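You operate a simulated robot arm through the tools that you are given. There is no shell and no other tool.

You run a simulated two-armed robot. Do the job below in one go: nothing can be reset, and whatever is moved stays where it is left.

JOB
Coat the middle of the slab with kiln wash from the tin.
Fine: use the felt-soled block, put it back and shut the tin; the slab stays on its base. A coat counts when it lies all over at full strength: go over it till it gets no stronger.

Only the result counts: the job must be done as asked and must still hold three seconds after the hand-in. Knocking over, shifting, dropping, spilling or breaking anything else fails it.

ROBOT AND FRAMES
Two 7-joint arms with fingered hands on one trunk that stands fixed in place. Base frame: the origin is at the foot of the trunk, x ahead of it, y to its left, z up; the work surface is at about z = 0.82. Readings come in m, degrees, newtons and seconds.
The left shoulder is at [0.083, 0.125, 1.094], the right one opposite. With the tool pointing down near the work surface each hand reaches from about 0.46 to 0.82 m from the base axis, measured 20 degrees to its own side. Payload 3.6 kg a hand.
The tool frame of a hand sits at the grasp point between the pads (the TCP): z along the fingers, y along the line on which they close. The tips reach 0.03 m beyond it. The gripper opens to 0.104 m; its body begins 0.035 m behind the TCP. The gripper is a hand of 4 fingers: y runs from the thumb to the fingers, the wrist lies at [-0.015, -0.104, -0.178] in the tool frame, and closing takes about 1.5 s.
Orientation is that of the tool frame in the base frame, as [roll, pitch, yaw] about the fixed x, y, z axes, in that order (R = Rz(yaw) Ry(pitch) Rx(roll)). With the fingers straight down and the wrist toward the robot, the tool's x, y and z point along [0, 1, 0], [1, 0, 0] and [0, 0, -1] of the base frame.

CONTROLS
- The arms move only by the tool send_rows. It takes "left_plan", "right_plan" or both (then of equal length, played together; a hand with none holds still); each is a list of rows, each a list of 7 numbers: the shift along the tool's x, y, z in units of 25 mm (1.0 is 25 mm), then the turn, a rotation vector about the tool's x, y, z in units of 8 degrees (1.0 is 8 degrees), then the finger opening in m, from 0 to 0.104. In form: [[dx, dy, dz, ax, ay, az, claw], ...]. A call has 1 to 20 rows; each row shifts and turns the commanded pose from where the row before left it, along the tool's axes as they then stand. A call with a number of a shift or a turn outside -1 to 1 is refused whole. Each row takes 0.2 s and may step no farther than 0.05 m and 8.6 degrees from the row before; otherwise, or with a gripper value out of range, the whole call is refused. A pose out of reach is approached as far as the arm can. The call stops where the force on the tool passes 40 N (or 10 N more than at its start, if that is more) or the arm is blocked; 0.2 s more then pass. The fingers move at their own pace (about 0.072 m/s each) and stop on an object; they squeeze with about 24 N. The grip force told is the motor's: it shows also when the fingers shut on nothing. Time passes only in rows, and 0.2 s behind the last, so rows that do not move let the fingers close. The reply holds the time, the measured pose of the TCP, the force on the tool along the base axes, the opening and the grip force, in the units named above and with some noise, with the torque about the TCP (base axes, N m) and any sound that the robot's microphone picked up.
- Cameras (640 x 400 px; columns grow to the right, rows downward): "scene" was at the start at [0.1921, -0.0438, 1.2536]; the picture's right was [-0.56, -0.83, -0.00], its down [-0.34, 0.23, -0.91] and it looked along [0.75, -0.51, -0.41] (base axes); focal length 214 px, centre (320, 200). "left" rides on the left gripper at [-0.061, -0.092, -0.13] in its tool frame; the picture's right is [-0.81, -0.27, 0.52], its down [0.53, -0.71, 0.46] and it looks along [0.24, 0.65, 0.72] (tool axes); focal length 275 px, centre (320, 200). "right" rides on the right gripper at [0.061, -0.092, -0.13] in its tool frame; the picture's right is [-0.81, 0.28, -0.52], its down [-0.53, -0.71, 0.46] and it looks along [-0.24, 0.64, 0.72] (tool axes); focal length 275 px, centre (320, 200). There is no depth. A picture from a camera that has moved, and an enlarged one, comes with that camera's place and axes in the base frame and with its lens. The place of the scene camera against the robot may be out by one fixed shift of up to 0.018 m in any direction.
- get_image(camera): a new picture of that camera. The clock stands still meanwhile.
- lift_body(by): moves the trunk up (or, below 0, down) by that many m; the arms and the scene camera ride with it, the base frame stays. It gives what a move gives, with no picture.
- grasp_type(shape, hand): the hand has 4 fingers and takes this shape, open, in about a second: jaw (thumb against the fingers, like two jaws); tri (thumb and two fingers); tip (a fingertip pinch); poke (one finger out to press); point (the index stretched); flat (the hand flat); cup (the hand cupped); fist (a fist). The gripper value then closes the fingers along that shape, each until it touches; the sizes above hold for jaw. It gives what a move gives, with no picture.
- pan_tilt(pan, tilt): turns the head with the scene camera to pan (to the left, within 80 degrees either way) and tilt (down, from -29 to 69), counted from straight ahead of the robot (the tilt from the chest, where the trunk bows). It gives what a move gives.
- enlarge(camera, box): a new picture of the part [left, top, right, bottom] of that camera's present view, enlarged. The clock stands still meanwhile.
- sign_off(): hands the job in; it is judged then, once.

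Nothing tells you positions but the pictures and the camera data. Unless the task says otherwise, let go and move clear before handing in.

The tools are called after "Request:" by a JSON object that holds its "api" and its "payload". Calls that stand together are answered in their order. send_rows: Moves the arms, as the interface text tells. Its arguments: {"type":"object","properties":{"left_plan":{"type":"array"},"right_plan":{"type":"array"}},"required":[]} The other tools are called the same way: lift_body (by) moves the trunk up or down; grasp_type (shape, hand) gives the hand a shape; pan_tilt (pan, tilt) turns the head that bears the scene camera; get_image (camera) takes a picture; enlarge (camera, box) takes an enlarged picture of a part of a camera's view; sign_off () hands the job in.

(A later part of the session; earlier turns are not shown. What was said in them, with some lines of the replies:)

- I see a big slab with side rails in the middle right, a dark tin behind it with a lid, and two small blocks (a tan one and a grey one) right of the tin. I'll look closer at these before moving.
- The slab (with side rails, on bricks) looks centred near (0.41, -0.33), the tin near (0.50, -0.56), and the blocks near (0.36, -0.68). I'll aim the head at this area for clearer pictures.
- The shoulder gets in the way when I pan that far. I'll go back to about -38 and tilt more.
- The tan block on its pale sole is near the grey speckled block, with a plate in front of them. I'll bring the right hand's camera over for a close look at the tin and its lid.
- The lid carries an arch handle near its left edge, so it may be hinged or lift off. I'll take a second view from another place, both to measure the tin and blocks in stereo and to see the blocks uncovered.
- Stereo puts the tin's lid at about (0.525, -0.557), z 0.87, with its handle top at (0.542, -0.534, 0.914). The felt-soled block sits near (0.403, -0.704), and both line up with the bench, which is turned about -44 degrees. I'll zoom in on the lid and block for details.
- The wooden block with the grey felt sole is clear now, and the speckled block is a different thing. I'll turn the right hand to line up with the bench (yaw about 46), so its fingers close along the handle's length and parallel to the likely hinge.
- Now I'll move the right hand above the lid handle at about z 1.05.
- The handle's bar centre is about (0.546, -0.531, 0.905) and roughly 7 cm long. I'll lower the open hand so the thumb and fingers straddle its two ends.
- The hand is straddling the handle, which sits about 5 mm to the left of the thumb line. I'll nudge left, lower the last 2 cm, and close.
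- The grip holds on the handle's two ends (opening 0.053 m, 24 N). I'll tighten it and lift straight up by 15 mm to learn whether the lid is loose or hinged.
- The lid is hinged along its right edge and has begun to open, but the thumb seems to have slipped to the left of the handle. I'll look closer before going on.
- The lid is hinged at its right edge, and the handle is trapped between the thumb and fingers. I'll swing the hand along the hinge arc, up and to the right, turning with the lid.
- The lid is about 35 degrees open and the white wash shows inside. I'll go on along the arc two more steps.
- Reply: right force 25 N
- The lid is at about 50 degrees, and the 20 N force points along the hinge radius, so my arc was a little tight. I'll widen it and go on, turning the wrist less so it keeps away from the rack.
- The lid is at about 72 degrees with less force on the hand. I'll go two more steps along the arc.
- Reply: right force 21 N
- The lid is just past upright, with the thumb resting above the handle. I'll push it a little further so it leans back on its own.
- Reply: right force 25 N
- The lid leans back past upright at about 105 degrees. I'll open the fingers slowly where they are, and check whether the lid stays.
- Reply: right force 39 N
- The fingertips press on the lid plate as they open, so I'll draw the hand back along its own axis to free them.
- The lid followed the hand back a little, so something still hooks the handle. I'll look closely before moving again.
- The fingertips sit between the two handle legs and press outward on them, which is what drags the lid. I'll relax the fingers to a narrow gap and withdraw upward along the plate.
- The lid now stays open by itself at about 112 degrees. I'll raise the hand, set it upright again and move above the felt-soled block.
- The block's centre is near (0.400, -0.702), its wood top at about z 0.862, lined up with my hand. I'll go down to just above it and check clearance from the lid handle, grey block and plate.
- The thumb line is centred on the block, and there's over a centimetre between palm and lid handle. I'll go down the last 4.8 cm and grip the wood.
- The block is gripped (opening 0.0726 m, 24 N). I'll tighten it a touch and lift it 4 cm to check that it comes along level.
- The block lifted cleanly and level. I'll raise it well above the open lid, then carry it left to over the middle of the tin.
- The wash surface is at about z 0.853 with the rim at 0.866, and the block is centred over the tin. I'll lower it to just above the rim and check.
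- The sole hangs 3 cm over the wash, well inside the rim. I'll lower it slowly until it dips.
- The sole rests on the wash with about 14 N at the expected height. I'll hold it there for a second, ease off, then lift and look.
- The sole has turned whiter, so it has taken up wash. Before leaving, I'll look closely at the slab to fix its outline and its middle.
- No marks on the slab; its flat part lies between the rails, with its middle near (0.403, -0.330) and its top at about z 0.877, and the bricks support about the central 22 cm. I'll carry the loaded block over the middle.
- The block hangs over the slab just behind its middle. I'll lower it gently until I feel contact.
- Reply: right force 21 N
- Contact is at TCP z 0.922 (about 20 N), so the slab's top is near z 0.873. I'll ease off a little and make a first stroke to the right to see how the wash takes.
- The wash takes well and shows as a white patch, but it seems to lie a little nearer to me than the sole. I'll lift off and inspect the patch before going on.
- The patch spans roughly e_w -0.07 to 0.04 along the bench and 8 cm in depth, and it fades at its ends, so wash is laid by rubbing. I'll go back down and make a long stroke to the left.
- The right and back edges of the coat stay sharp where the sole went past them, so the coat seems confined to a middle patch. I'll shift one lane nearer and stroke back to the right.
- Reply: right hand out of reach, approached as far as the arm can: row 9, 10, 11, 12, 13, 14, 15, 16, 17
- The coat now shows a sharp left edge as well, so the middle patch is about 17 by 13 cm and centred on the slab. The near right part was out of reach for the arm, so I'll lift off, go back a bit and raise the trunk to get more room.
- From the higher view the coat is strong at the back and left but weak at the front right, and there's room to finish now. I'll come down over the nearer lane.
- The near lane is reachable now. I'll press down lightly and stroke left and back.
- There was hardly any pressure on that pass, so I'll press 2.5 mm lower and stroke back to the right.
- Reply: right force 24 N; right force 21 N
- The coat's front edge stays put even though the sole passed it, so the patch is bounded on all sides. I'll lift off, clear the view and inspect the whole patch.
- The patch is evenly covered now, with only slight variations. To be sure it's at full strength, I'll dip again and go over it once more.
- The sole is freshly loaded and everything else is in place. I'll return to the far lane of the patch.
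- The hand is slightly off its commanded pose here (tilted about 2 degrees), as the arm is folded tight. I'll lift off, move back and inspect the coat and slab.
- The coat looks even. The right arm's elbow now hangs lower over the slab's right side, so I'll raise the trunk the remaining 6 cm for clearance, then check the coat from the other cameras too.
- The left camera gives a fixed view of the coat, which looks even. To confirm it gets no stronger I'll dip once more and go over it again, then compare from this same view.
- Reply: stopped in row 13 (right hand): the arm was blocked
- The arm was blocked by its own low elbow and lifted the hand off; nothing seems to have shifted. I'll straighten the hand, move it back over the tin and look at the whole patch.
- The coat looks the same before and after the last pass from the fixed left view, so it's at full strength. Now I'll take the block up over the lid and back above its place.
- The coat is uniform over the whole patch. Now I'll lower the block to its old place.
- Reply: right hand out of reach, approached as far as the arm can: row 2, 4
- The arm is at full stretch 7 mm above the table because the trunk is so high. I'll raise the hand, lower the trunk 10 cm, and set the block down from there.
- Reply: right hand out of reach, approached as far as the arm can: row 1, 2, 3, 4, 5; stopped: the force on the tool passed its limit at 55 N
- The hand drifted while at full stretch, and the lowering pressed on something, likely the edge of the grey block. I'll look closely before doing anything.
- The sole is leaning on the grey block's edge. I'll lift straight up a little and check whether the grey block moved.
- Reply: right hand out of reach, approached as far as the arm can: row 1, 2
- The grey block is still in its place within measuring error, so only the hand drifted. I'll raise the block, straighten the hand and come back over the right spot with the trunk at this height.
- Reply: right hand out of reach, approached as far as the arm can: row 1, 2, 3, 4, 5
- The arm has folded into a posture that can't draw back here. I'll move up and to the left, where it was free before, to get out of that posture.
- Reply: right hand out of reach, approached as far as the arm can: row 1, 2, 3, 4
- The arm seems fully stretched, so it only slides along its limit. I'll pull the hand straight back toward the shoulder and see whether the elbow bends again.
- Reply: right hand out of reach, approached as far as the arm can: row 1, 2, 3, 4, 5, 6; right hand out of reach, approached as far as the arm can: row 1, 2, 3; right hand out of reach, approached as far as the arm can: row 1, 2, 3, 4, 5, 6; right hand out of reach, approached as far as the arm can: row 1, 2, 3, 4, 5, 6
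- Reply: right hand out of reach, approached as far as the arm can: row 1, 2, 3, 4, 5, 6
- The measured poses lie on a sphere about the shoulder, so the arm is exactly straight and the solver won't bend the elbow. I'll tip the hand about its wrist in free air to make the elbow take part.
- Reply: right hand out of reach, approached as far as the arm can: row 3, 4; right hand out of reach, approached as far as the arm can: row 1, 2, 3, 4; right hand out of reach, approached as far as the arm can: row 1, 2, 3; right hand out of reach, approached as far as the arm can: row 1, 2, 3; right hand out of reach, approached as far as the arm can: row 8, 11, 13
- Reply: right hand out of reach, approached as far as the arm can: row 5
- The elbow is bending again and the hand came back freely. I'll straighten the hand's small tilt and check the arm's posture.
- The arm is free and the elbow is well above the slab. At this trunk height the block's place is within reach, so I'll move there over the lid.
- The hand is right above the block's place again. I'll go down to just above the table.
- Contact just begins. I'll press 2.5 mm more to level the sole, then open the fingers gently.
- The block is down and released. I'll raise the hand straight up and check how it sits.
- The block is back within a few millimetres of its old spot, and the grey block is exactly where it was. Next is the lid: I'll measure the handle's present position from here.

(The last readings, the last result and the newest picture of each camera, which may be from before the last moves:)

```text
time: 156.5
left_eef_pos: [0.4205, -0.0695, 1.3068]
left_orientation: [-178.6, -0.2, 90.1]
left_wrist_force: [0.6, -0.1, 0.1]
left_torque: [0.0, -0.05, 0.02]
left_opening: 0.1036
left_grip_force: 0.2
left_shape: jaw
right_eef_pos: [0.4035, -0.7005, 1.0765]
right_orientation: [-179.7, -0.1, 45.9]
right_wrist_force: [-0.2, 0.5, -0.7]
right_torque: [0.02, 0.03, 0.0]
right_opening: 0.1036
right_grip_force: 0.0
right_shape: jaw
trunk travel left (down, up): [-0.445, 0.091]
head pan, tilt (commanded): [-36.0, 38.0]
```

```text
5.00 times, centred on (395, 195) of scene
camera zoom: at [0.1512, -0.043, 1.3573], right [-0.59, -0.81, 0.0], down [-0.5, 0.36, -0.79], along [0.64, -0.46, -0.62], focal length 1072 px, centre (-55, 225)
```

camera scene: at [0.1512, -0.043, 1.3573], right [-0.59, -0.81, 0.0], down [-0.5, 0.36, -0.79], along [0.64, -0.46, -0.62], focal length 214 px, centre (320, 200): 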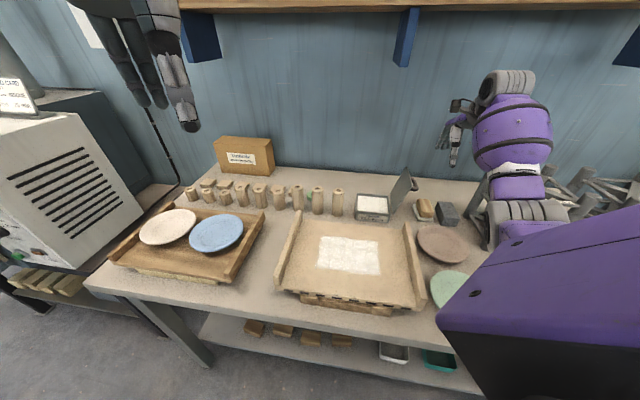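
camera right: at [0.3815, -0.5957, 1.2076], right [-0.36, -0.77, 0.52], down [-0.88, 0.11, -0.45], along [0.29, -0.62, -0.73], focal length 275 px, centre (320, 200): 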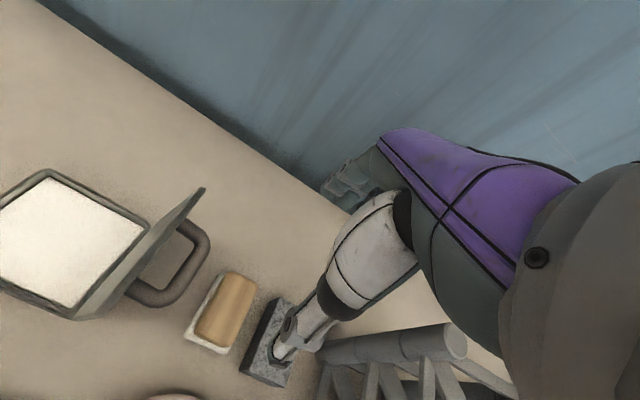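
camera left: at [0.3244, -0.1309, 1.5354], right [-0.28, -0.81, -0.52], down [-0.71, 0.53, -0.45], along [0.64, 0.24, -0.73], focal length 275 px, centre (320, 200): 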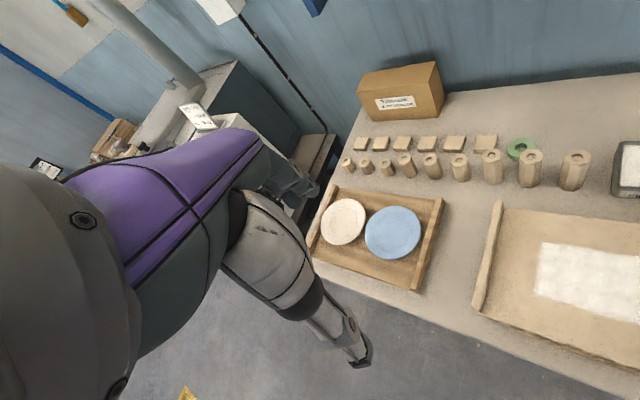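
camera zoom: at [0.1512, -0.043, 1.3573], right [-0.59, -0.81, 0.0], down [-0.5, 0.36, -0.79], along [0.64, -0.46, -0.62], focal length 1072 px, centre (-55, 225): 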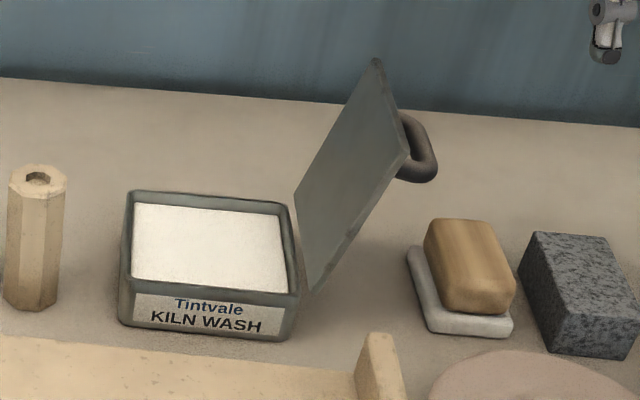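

Request:
{"api": "send_rows", "payload": {"right_plan": [[0.8, -0.12, 0, 0, 0, 0, 0.104], [0.8, -0.12, 0.3, 0, 0, 0, 0.104], [0.8, -0.12, 0.3, 0, 0, 0, 0.104], [0, 0, 0, 0, 0, 0, 0.104], [0, 0, 0, 0, 0, 0, 0.104]]}}

Request:
{"api": "get_image", "payload": {"camera": "right"}}

Request:
{"api": "enlarge", "payload": {"camera": "right", "box": [180, 200, 400, 400]}}

Request:
{"api": "enlarge", "payload": {"camera": "scene", "box": [345, 105, 465, 225]}}

```text
time: 157.7
left_eef_pos: [0.4205, -0.0692, 1.3052]
left_orientation: [-178.6, -0.1, 89.9]
left_wrist_force: [0.4, 0.1, -0.1]
left_torque: [-0.01, 0.01, 0.05]
left_opening: 0.1037
left_grip_force: 0.0
left_shape: jaw
right_eef_pos: [0.4394, -0.6502, 1.064]
right_orientation: [-179.9, 0.0, 46.1]
right_wrist_force: [0.0, -0.9, 0.1]
right_torque: [0.0, 0.03, 0.0]
right_opening: 0.1038
right_grip_force: 0.0
right_shape: jaw
trunk travel left (down, up): [-0.445, 0.091]
head pan, tilt (commanded): [-36.0, 38.0]
```

```text
taken
camera right: at [0.417, -0.5449, 1.1933], right [-0.36, -0.77, 0.52], down [-0.88, 0.11, -0.45], along [0.29, -0.62, -0.73], focal length 275 px, centre (320, 200)
```

right: 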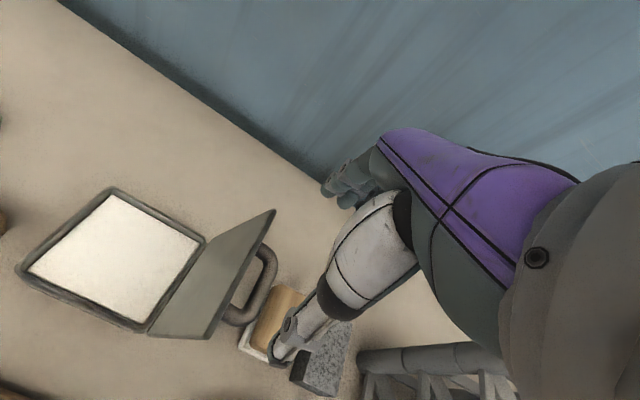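

```text
2.00 times, centred on (290, 300) of right
camera zoom: at [0.417, -0.5449, 1.1933], right [-0.36, -0.77, 0.52], down [-0.88, 0.11, -0.45], along [0.29, -0.62, -0.73], focal length 551 px, centre (380, 0)
```

zoom: 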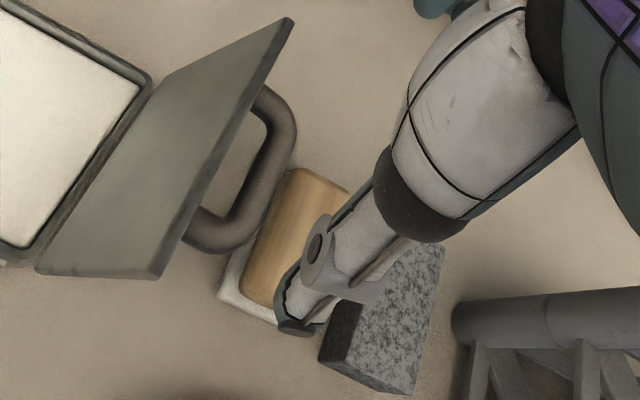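

```text
3.33 times, centred on (405, 165) of scene
camera zoom: at [0.1513, -0.0427, 1.3573], right [-0.59, -0.81, 0.0], down [-0.5, 0.36, -0.79], along [0.64, -0.46, -0.62], focal length 715 px, centre (37, 317)
```

zoom: 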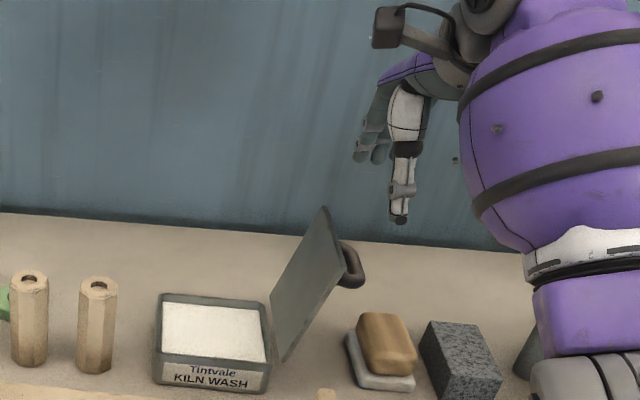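

The lid leans at about 106 degrees with its handle bar near (0.440, -0.646, 0.945). I'll tilt the hand about 18 degrees to run along the plate and bring the open fingers down around the handle's ends.

Request:
{"api": "send_rows", "payload": {"right_plan": [[0, 0, 0, 0, 0.75, 0, 0.104], [0, 0, 0, 0, 0.75, 0, 0.104], [0, 0, 0, 0, 0.75, 0, 0.104], [-0.27, -0.03, 0.76, 0, 0, 0, 0.104], [-0.27, -0.03, 0.76, 0, 0, 0, 0.104], [-0.27, -0.03, 0.76, 0, 0, 0, 0.104], [0, 0, 0, 0, 0, 0, 0.104], [0, 0, 0, 0, 0, 0, 0.104]]}}

Request:
{"api": "get_image", "payload": {"camera": "right"}}

Request:
{"api": "enlarge", "payload": {"camera": "scene", "box": [345, 125, 445, 225]}}

```text
time: 159.5
left_eef_pos: [0.4209, -0.0695, 1.3052]
left_orientation: [-178.8, -0.1, 89.9]
left_wrist_force: [1.4, 0.5, 0.4]
left_torque: [-0.03, 0.0, 0.01]
left_opening: 0.1036
left_grip_force: 0.0
left_shape: jaw
right_eef_pos: [0.4346, -0.6515, 1.0029]
right_orientation: [-179.9, -17.9, 45.9]
right_wrist_force: [0.9, -0.5, -0.5]
right_torque: [0.03, 0.01, 0.0]
right_opening: 0.1034
right_grip_force: 0.0
right_shape: jaw
trunk travel left (down, up): [-0.445, 0.091]
head pan, tilt (commanded): [-36.0, 38.0]
```

```text
taken
camera right: at [0.3826, -0.577, 1.1447], right [-0.45, -0.86, 0.24], down [-0.77, 0.23, -0.6], along [0.46, -0.45, -0.77], focal length 275 px, centre (320, 200)
```

right: 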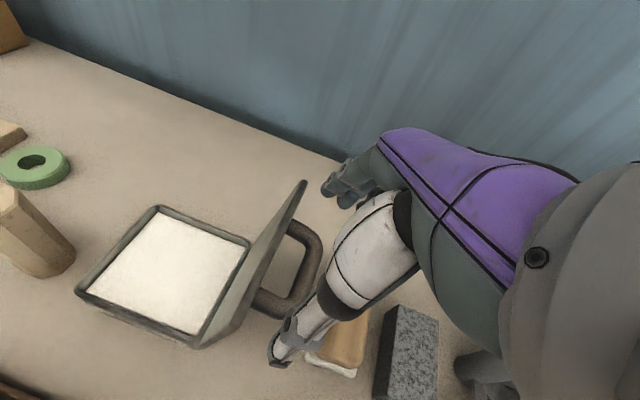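

```text
4.00 times, centred on (395, 175) of scene
camera zoom: at [0.1511, -0.0429, 1.3573], right [-0.59, -0.81, 0.0], down [-0.5, 0.36, -0.79], along [0.64, -0.46, -0.62], focal length 858 px, centre (20, 300)
```

zoom: 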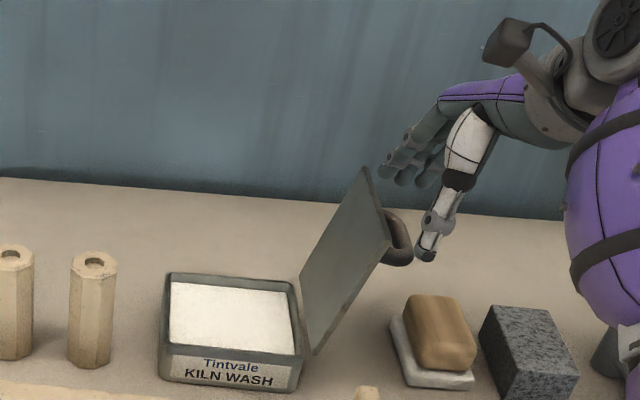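

Request:
{"api": "send_rows", "payload": {"right_plan": [[-0.16, 0, 0.6, 0, 0, 0, 0.104], [-0.16, 0, 0.6, 0, 0, 0, 0.104], [-0.16, 0, 0.55, 0, 0, 0, 0.104], [0, 0, 0, 0, 0, 0, 0.104]]}}

Request:
{"api": "get_image", "payload": {"camera": "right"}}

Request:
{"api": "enlarge", "payload": {"camera": "scene", "box": [365, 145, 435, 215]}}

```text
time: 160.5
left_eef_pos: [0.4205, -0.0697, 1.3061]
left_orientation: [-178.7, 0.0, 90.0]
left_wrist_force: [0.4, -0.4, 0.4]
left_torque: [-0.02, -0.02, -0.03]
left_opening: 0.1037
left_grip_force: 0.0
left_shape: jaw
right_eef_pos: [0.4374, -0.6511, 0.9565]
right_orientation: [-179.9, -18.1, 46.0]
right_wrist_force: [0.1, 1.0, -0.5]
right_torque: [-0.01, -0.01, 0.0]
right_opening: 0.1036
right_grip_force: 0.1
right_shape: jaw
trunk travel left (down, up): [-0.445, 0.091]
head pan, tilt (commanded): [-36.0, 38.0]
```

```text
taken
camera right: at [0.3847, -0.576, 1.0991], right [-0.45, -0.86, 0.24], down [-0.77, 0.23, -0.6], along [0.46, -0.45, -0.77], focal length 275 px, centre (320, 200)
```

right: 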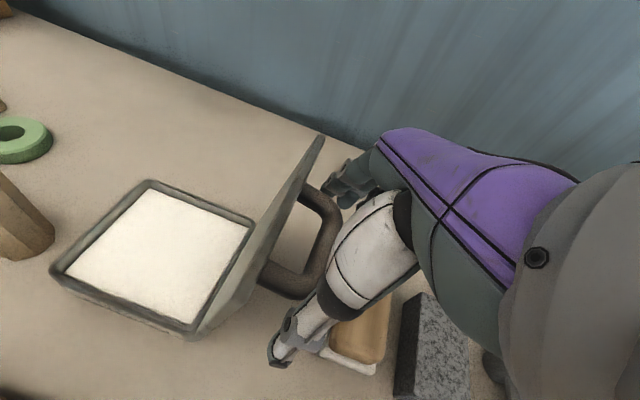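

```text
5.71 times, centred on (400, 180) of scene
camera zoom: at [0.1511, -0.0428, 1.3573], right [-0.59, -0.81, 0.0], down [-0.5, 0.36, -0.79], along [0.64, -0.46, -0.62], focal length 1226 px, centre (-137, 314)
```

zoom: 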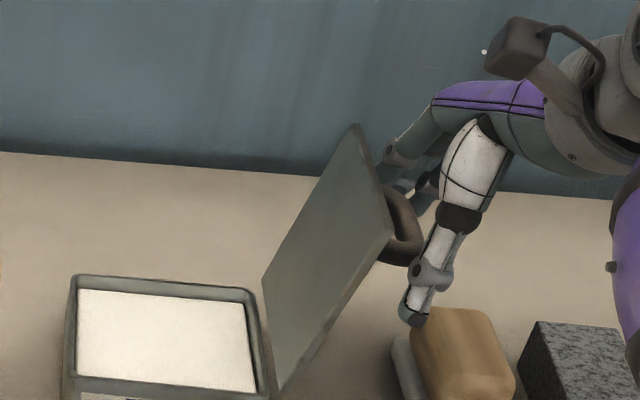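

The bar lies close to the middle of the grip. I'll nudge 5 mm left and close on the handle's ends.

Request:
{"api": "send_rows", "payload": {"right_plan": [[0.2, 0, 0, 0, 0, 0, 0.104], [0, 0, 0, 0, 0, 0, 0.08], [0, 0, 0, 0, 0, 0, 0.065], [0, 0, 0, 0, 0, 0, 0.055], [0, 0, 0, 0, 0, 0, 0.05], [0, 0, 0, 0, 0, 0, 0.05], [0, 0, 0, 0, 0, 0, 0.05]]}}

Request:
{"api": "get_image", "payload": {"camera": "right"}}

Request:
{"api": "enlarge", "payload": {"camera": "scene", "box": [365, 145, 435, 215]}}

```text
time: 162.1
left_eef_pos: [0.4206, -0.0693, 1.3065]
left_orientation: [-178.6, -0.2, 90.0]
left_wrist_force: [-0.8, 0.1, 0.2]
left_torque: [0.01, 0.03, 0.01]
left_opening: 0.1035
left_grip_force: 0.0
left_shape: jaw
right_eef_pos: [0.4404, -0.6447, 0.9574]
right_orientation: [-179.8, -18.0, 46.0]
right_wrist_force: [-2.3, 5.0, -3.5]
right_torque: [-0.08, -0.08, -0.03]
right_opening: 0.0416
right_grip_force: 24.2
right_shape: jaw
trunk travel left (down, up): [-0.445, 0.091]
head pan, tilt (commanded): [-36.0, 38.0]
```

```text
taken
camera right: at [0.3877, -0.5714, 1.1007], right [-0.45, -0.86, 0.24], down [-0.77, 0.23, -0.6], along [0.46, -0.45, -0.77], focal length 275 px, centre (320, 200)
```

right: 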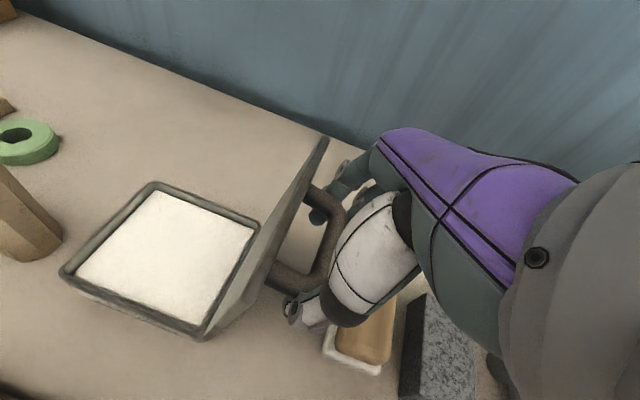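

```text
5.71 times, centred on (400, 180) of scene
camera zoom: at [0.151, -0.0425, 1.3573], right [-0.59, -0.81, 0.0], down [-0.5, 0.36, -0.79], along [0.64, -0.46, -0.62], focal length 1226 px, centre (-137, 314)
```

zoom: 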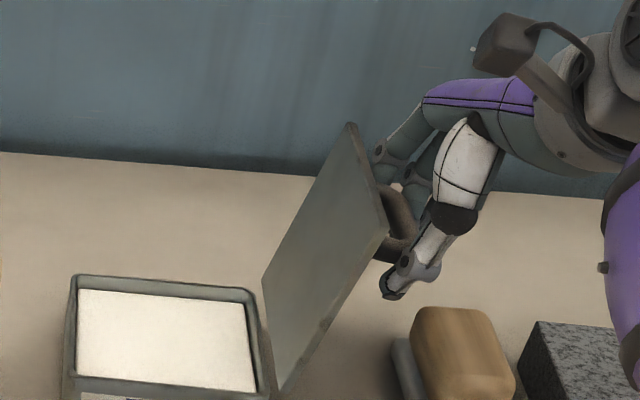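

The fingers hold the handle (24 N). I'll swing it back along the hinge arc toward closing, a few steps at a time.

Request:
{"api": "send_rows", "payload": {"right_plan": [[0.61, 0, -0.13, 0, -0.4, 0, 0.035], [0.616, 0, -0.077, 0, -0.4, 0, 0.035], [0.622, 0, -0.027, 0, -0.4, 0, 0.035], [0, 0, 0, 0, 0, 0, 0.035]]}}

Request:
{"api": "get_image", "payload": {"camera": "right"}}

Request:
{"api": "enlarge", "payload": {"camera": "scene", "box": [345, 135, 435, 225]}}

```text
time: 163.1
left_eef_pos: [0.4206, -0.0699, 1.3065]
left_orientation: [-178.7, 0.0, 90.0]
left_wrist_force: [-1.5, 0.5, -0.6]
left_torque: [0.0, 0.01, 0.04]
left_opening: 0.1036
left_grip_force: 0.0
left_shape: jaw
right_eef_pos: [0.4696, -0.6161, 0.9782]
right_orientation: [180.0, -8.4, 45.9]
right_wrist_force: [0.6, -0.4, 0.8]
right_torque: [0.02, 0.02, -0.02]
right_opening: 0.022
right_grip_force: 23.8
right_shape: jaw
trunk travel left (down, up): [-0.445, 0.091]
head pan, tilt (commanded): [-36.0, 38.0]
```

```text
taken
camera right: at [0.4337, -0.5247, 1.1157], right [-0.41, -0.82, 0.39], down [-0.83, 0.17, -0.53], along [0.37, -0.55, -0.75], focal length 275 px, centre (320, 200)
```

right: 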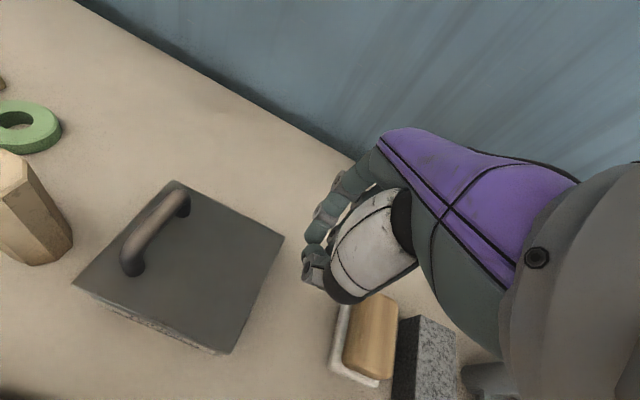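

```text
4.44 times, centred on (390, 180) of scene
camera zoom: at [0.1508, -0.0429, 1.3575], right [-0.59, -0.81, 0.0], down [-0.5, 0.36, -0.79], along [0.64, -0.46, -0.62], focal length 953 px, centre (9, 289)
```

zoom: 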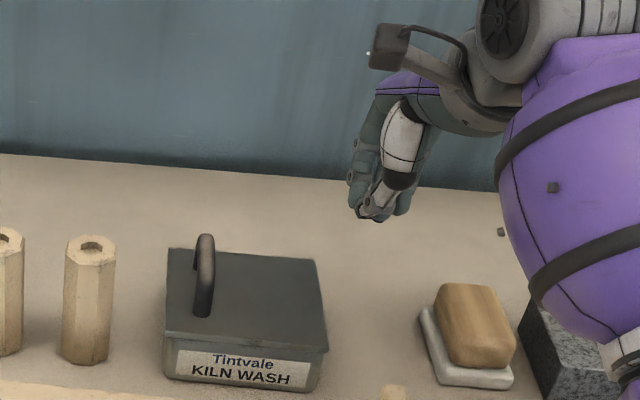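

The handle slipped out and the lid swung shut by itself; the tin is closed now. I'll raise the hand clear and check everything.

Request:
{"api": "send_rows", "payload": {"right_plan": [[0, 0, -0.8, 0, -0.35, 0, 0.05], [0, 0, -0.9, 0, -0.35, 0, 0.08], [0, 0, -0.9, 0, -0.35, 0, 0.104], [0, 0, -0.9, 0, 0, 0, 0.104], [0, 0, -0.9, 0, 0, 0, 0.104], [0, 0, -0.9, 0, 0, 0, 0.104], [0, 0, -0.9, 0, 0, 0, 0.104], [0, 0, 0, 0, 0, 0, 0.104]]}}

Request:
{"api": "get_image", "payload": {"camera": "scene"}}

Request:
{"api": "enlarge", "payload": {"camera": "scene", "box": [340, 170, 480, 260]}}

Request:
{"api": "enlarge", "payload": {"camera": "scene", "box": [260, 190, 440, 320]}}

Request:
{"api": "get_image", "payload": {"camera": "right"}}

```text
time: 164.9
left_eef_pos: [0.4214, -0.0694, 1.3055]
left_orientation: [-178.6, 0.0, 90.0]
left_wrist_force: [-0.9, -0.4, 0.0]
left_torque: [0.03, -0.01, 0.03]
left_opening: 0.1038
left_grip_force: 0.1
left_shape: jaw
right_eef_pos: [0.4663, -0.62, 1.1319]
right_orientation: [-179.8, 0.0, 46.0]
right_wrist_force: [0.2, 0.4, 0.4]
right_torque: [-0.01, 0.0, -0.05]
right_opening: 0.1037
right_grip_force: 0.0
right_shape: jaw
trunk travel left (down, up): [-0.445, 0.091]
head pan, tilt (commanded): [-36.0, 38.0]
```

```text
taken
camera scene: at [0.1512, -0.043, 1.3573], right [-0.59, -0.81, 0.0], down [-0.5, 0.36, -0.79], along [0.64, -0.46, -0.62], focal length 214 px, centre (320, 200)
```

scene: 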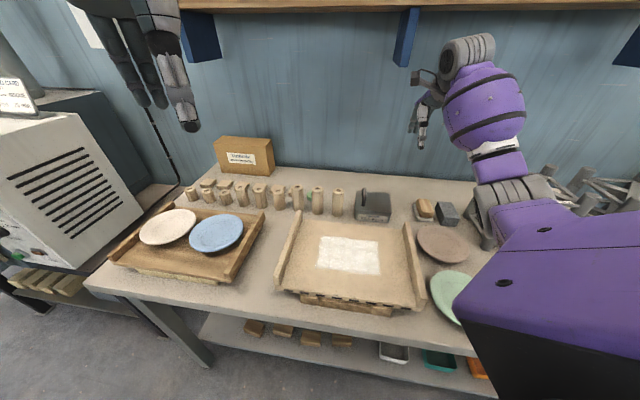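

```text
4.44 times, centred on (410, 215) of scene
camera zoom: at [0.1512, -0.043, 1.3573], right [-0.59, -0.81, 0.0], down [-0.5, 0.36, -0.79], along [0.64, -0.46, -0.62], focal length 953 px, centre (-80, 133)
```

zoom: 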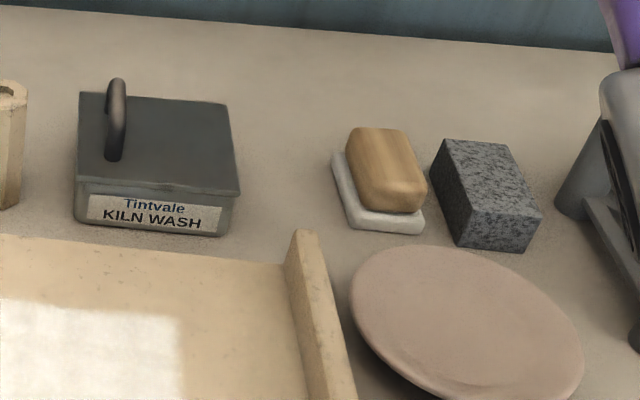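

```text
3.08 times, centred on (350, 255) of scene
camera zoom: at [0.1512, -0.043, 1.3573], right [-0.59, -0.81, 0.0], down [-0.5, 0.36, -0.79], along [0.64, -0.46, -0.62], focal length 660 px, centre (228, 31)
```

zoom: 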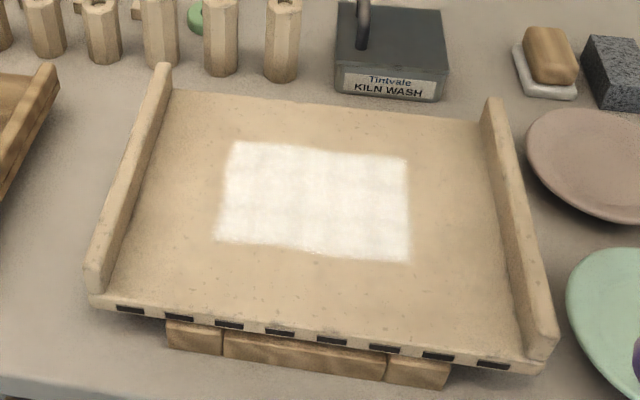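

```text
taken
camera right: at [0.4425, -0.5136, 1.2609], right [-0.36, -0.77, 0.52], down [-0.88, 0.11, -0.45], along [0.29, -0.62, -0.73], focal length 275 px, centre (320, 200)
```

right: 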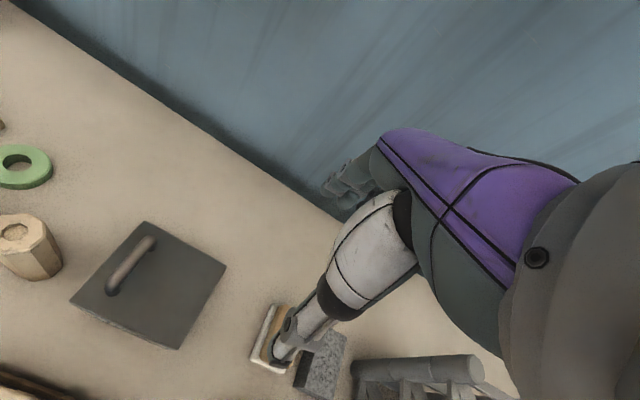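

Request:
{"api": "enlarge", "payload": {"camera": "scene", "box": [350, 185, 398, 225]}}

Request:
{"api": "enlarge", "payload": {"camera": "scene", "box": [312, 228, 388, 278]}}

Request:
{"api": "enlarge", "payload": {"camera": "right", "box": [60, 210, 240, 360]}}

```text
10.00 times, centred on (374, 205) of scene
camera zoom: at [0.1512, -0.043, 1.3573], right [-0.59, -0.81, 0.0], down [-0.5, 0.36, -0.79], along [0.64, -0.46, -0.62], focal length 2145 px, centre (-220, 150)
```

zoom: 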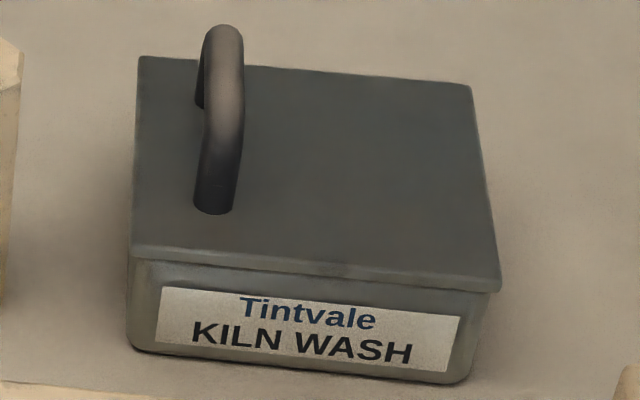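

```text
8.00 times, centred on (350, 253) of scene
camera zoom: at [0.1512, -0.043, 1.3573], right [-0.59, -0.81, 0.0], down [-0.5, 0.36, -0.79], along [0.64, -0.46, -0.62], focal length 1716 px, centre (80, -224)
```

zoom: 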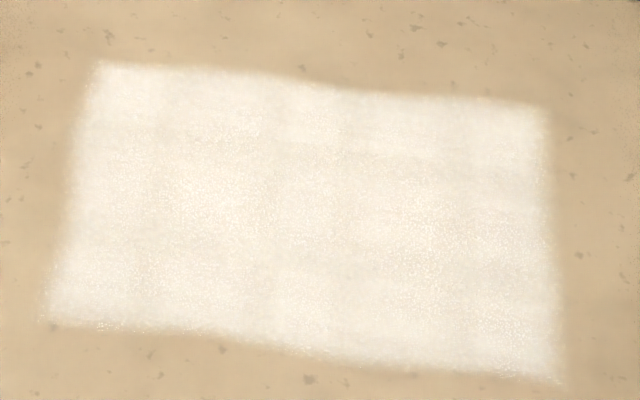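

```text
2.67 times, centred on (150, 285) of right
camera zoom: at [0.4425, -0.5136, 1.2609], right [-0.36, -0.77, 0.52], down [-0.88, 0.11, -0.45], along [0.29, -0.62, -0.73], focal length 734 px, centre (773, -27)
```

zoom: 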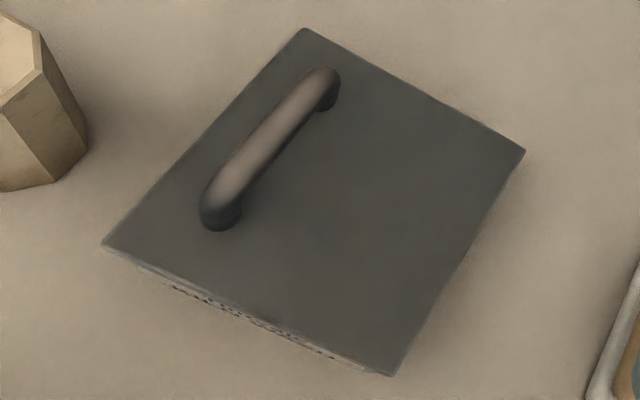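

The tin is shut and hasn't moved, the block is back in its place, and the slab sits on its base with an even white patch in the middle. Both hands are clear, so I'm handing in.

Request:
{"api": "sign_off", "payload": {}}

```text
The job is handed in.
```

The job is handed in. The middle of the slab is coated with kiln wash, the felt-soled block is back within about 7 mm of its old place, and the tin is shut.

- **Coat:** The patch is even and about 16 by 12 cm, the middle of the slab. I dipped three times. The third pass, which didn't fully cover the near edge, made no visible change. The near edge had full strokes from the first two dips and looks as white as the rest.
- **Slab and tin:** The slab is still on its base and the tin has not moved.
- **Lid:** The handle slipped out of my grip while I was closing the tin, so the lid swung shut by itself. It sits flush.
- **Grey block:** While I was putting the felt block back, my hand drifted and pressed it onto the edge of the grey speckled block. That block's position measured the same before and after.

Nothing else looked moved in the last pictures, and both hands are clear.
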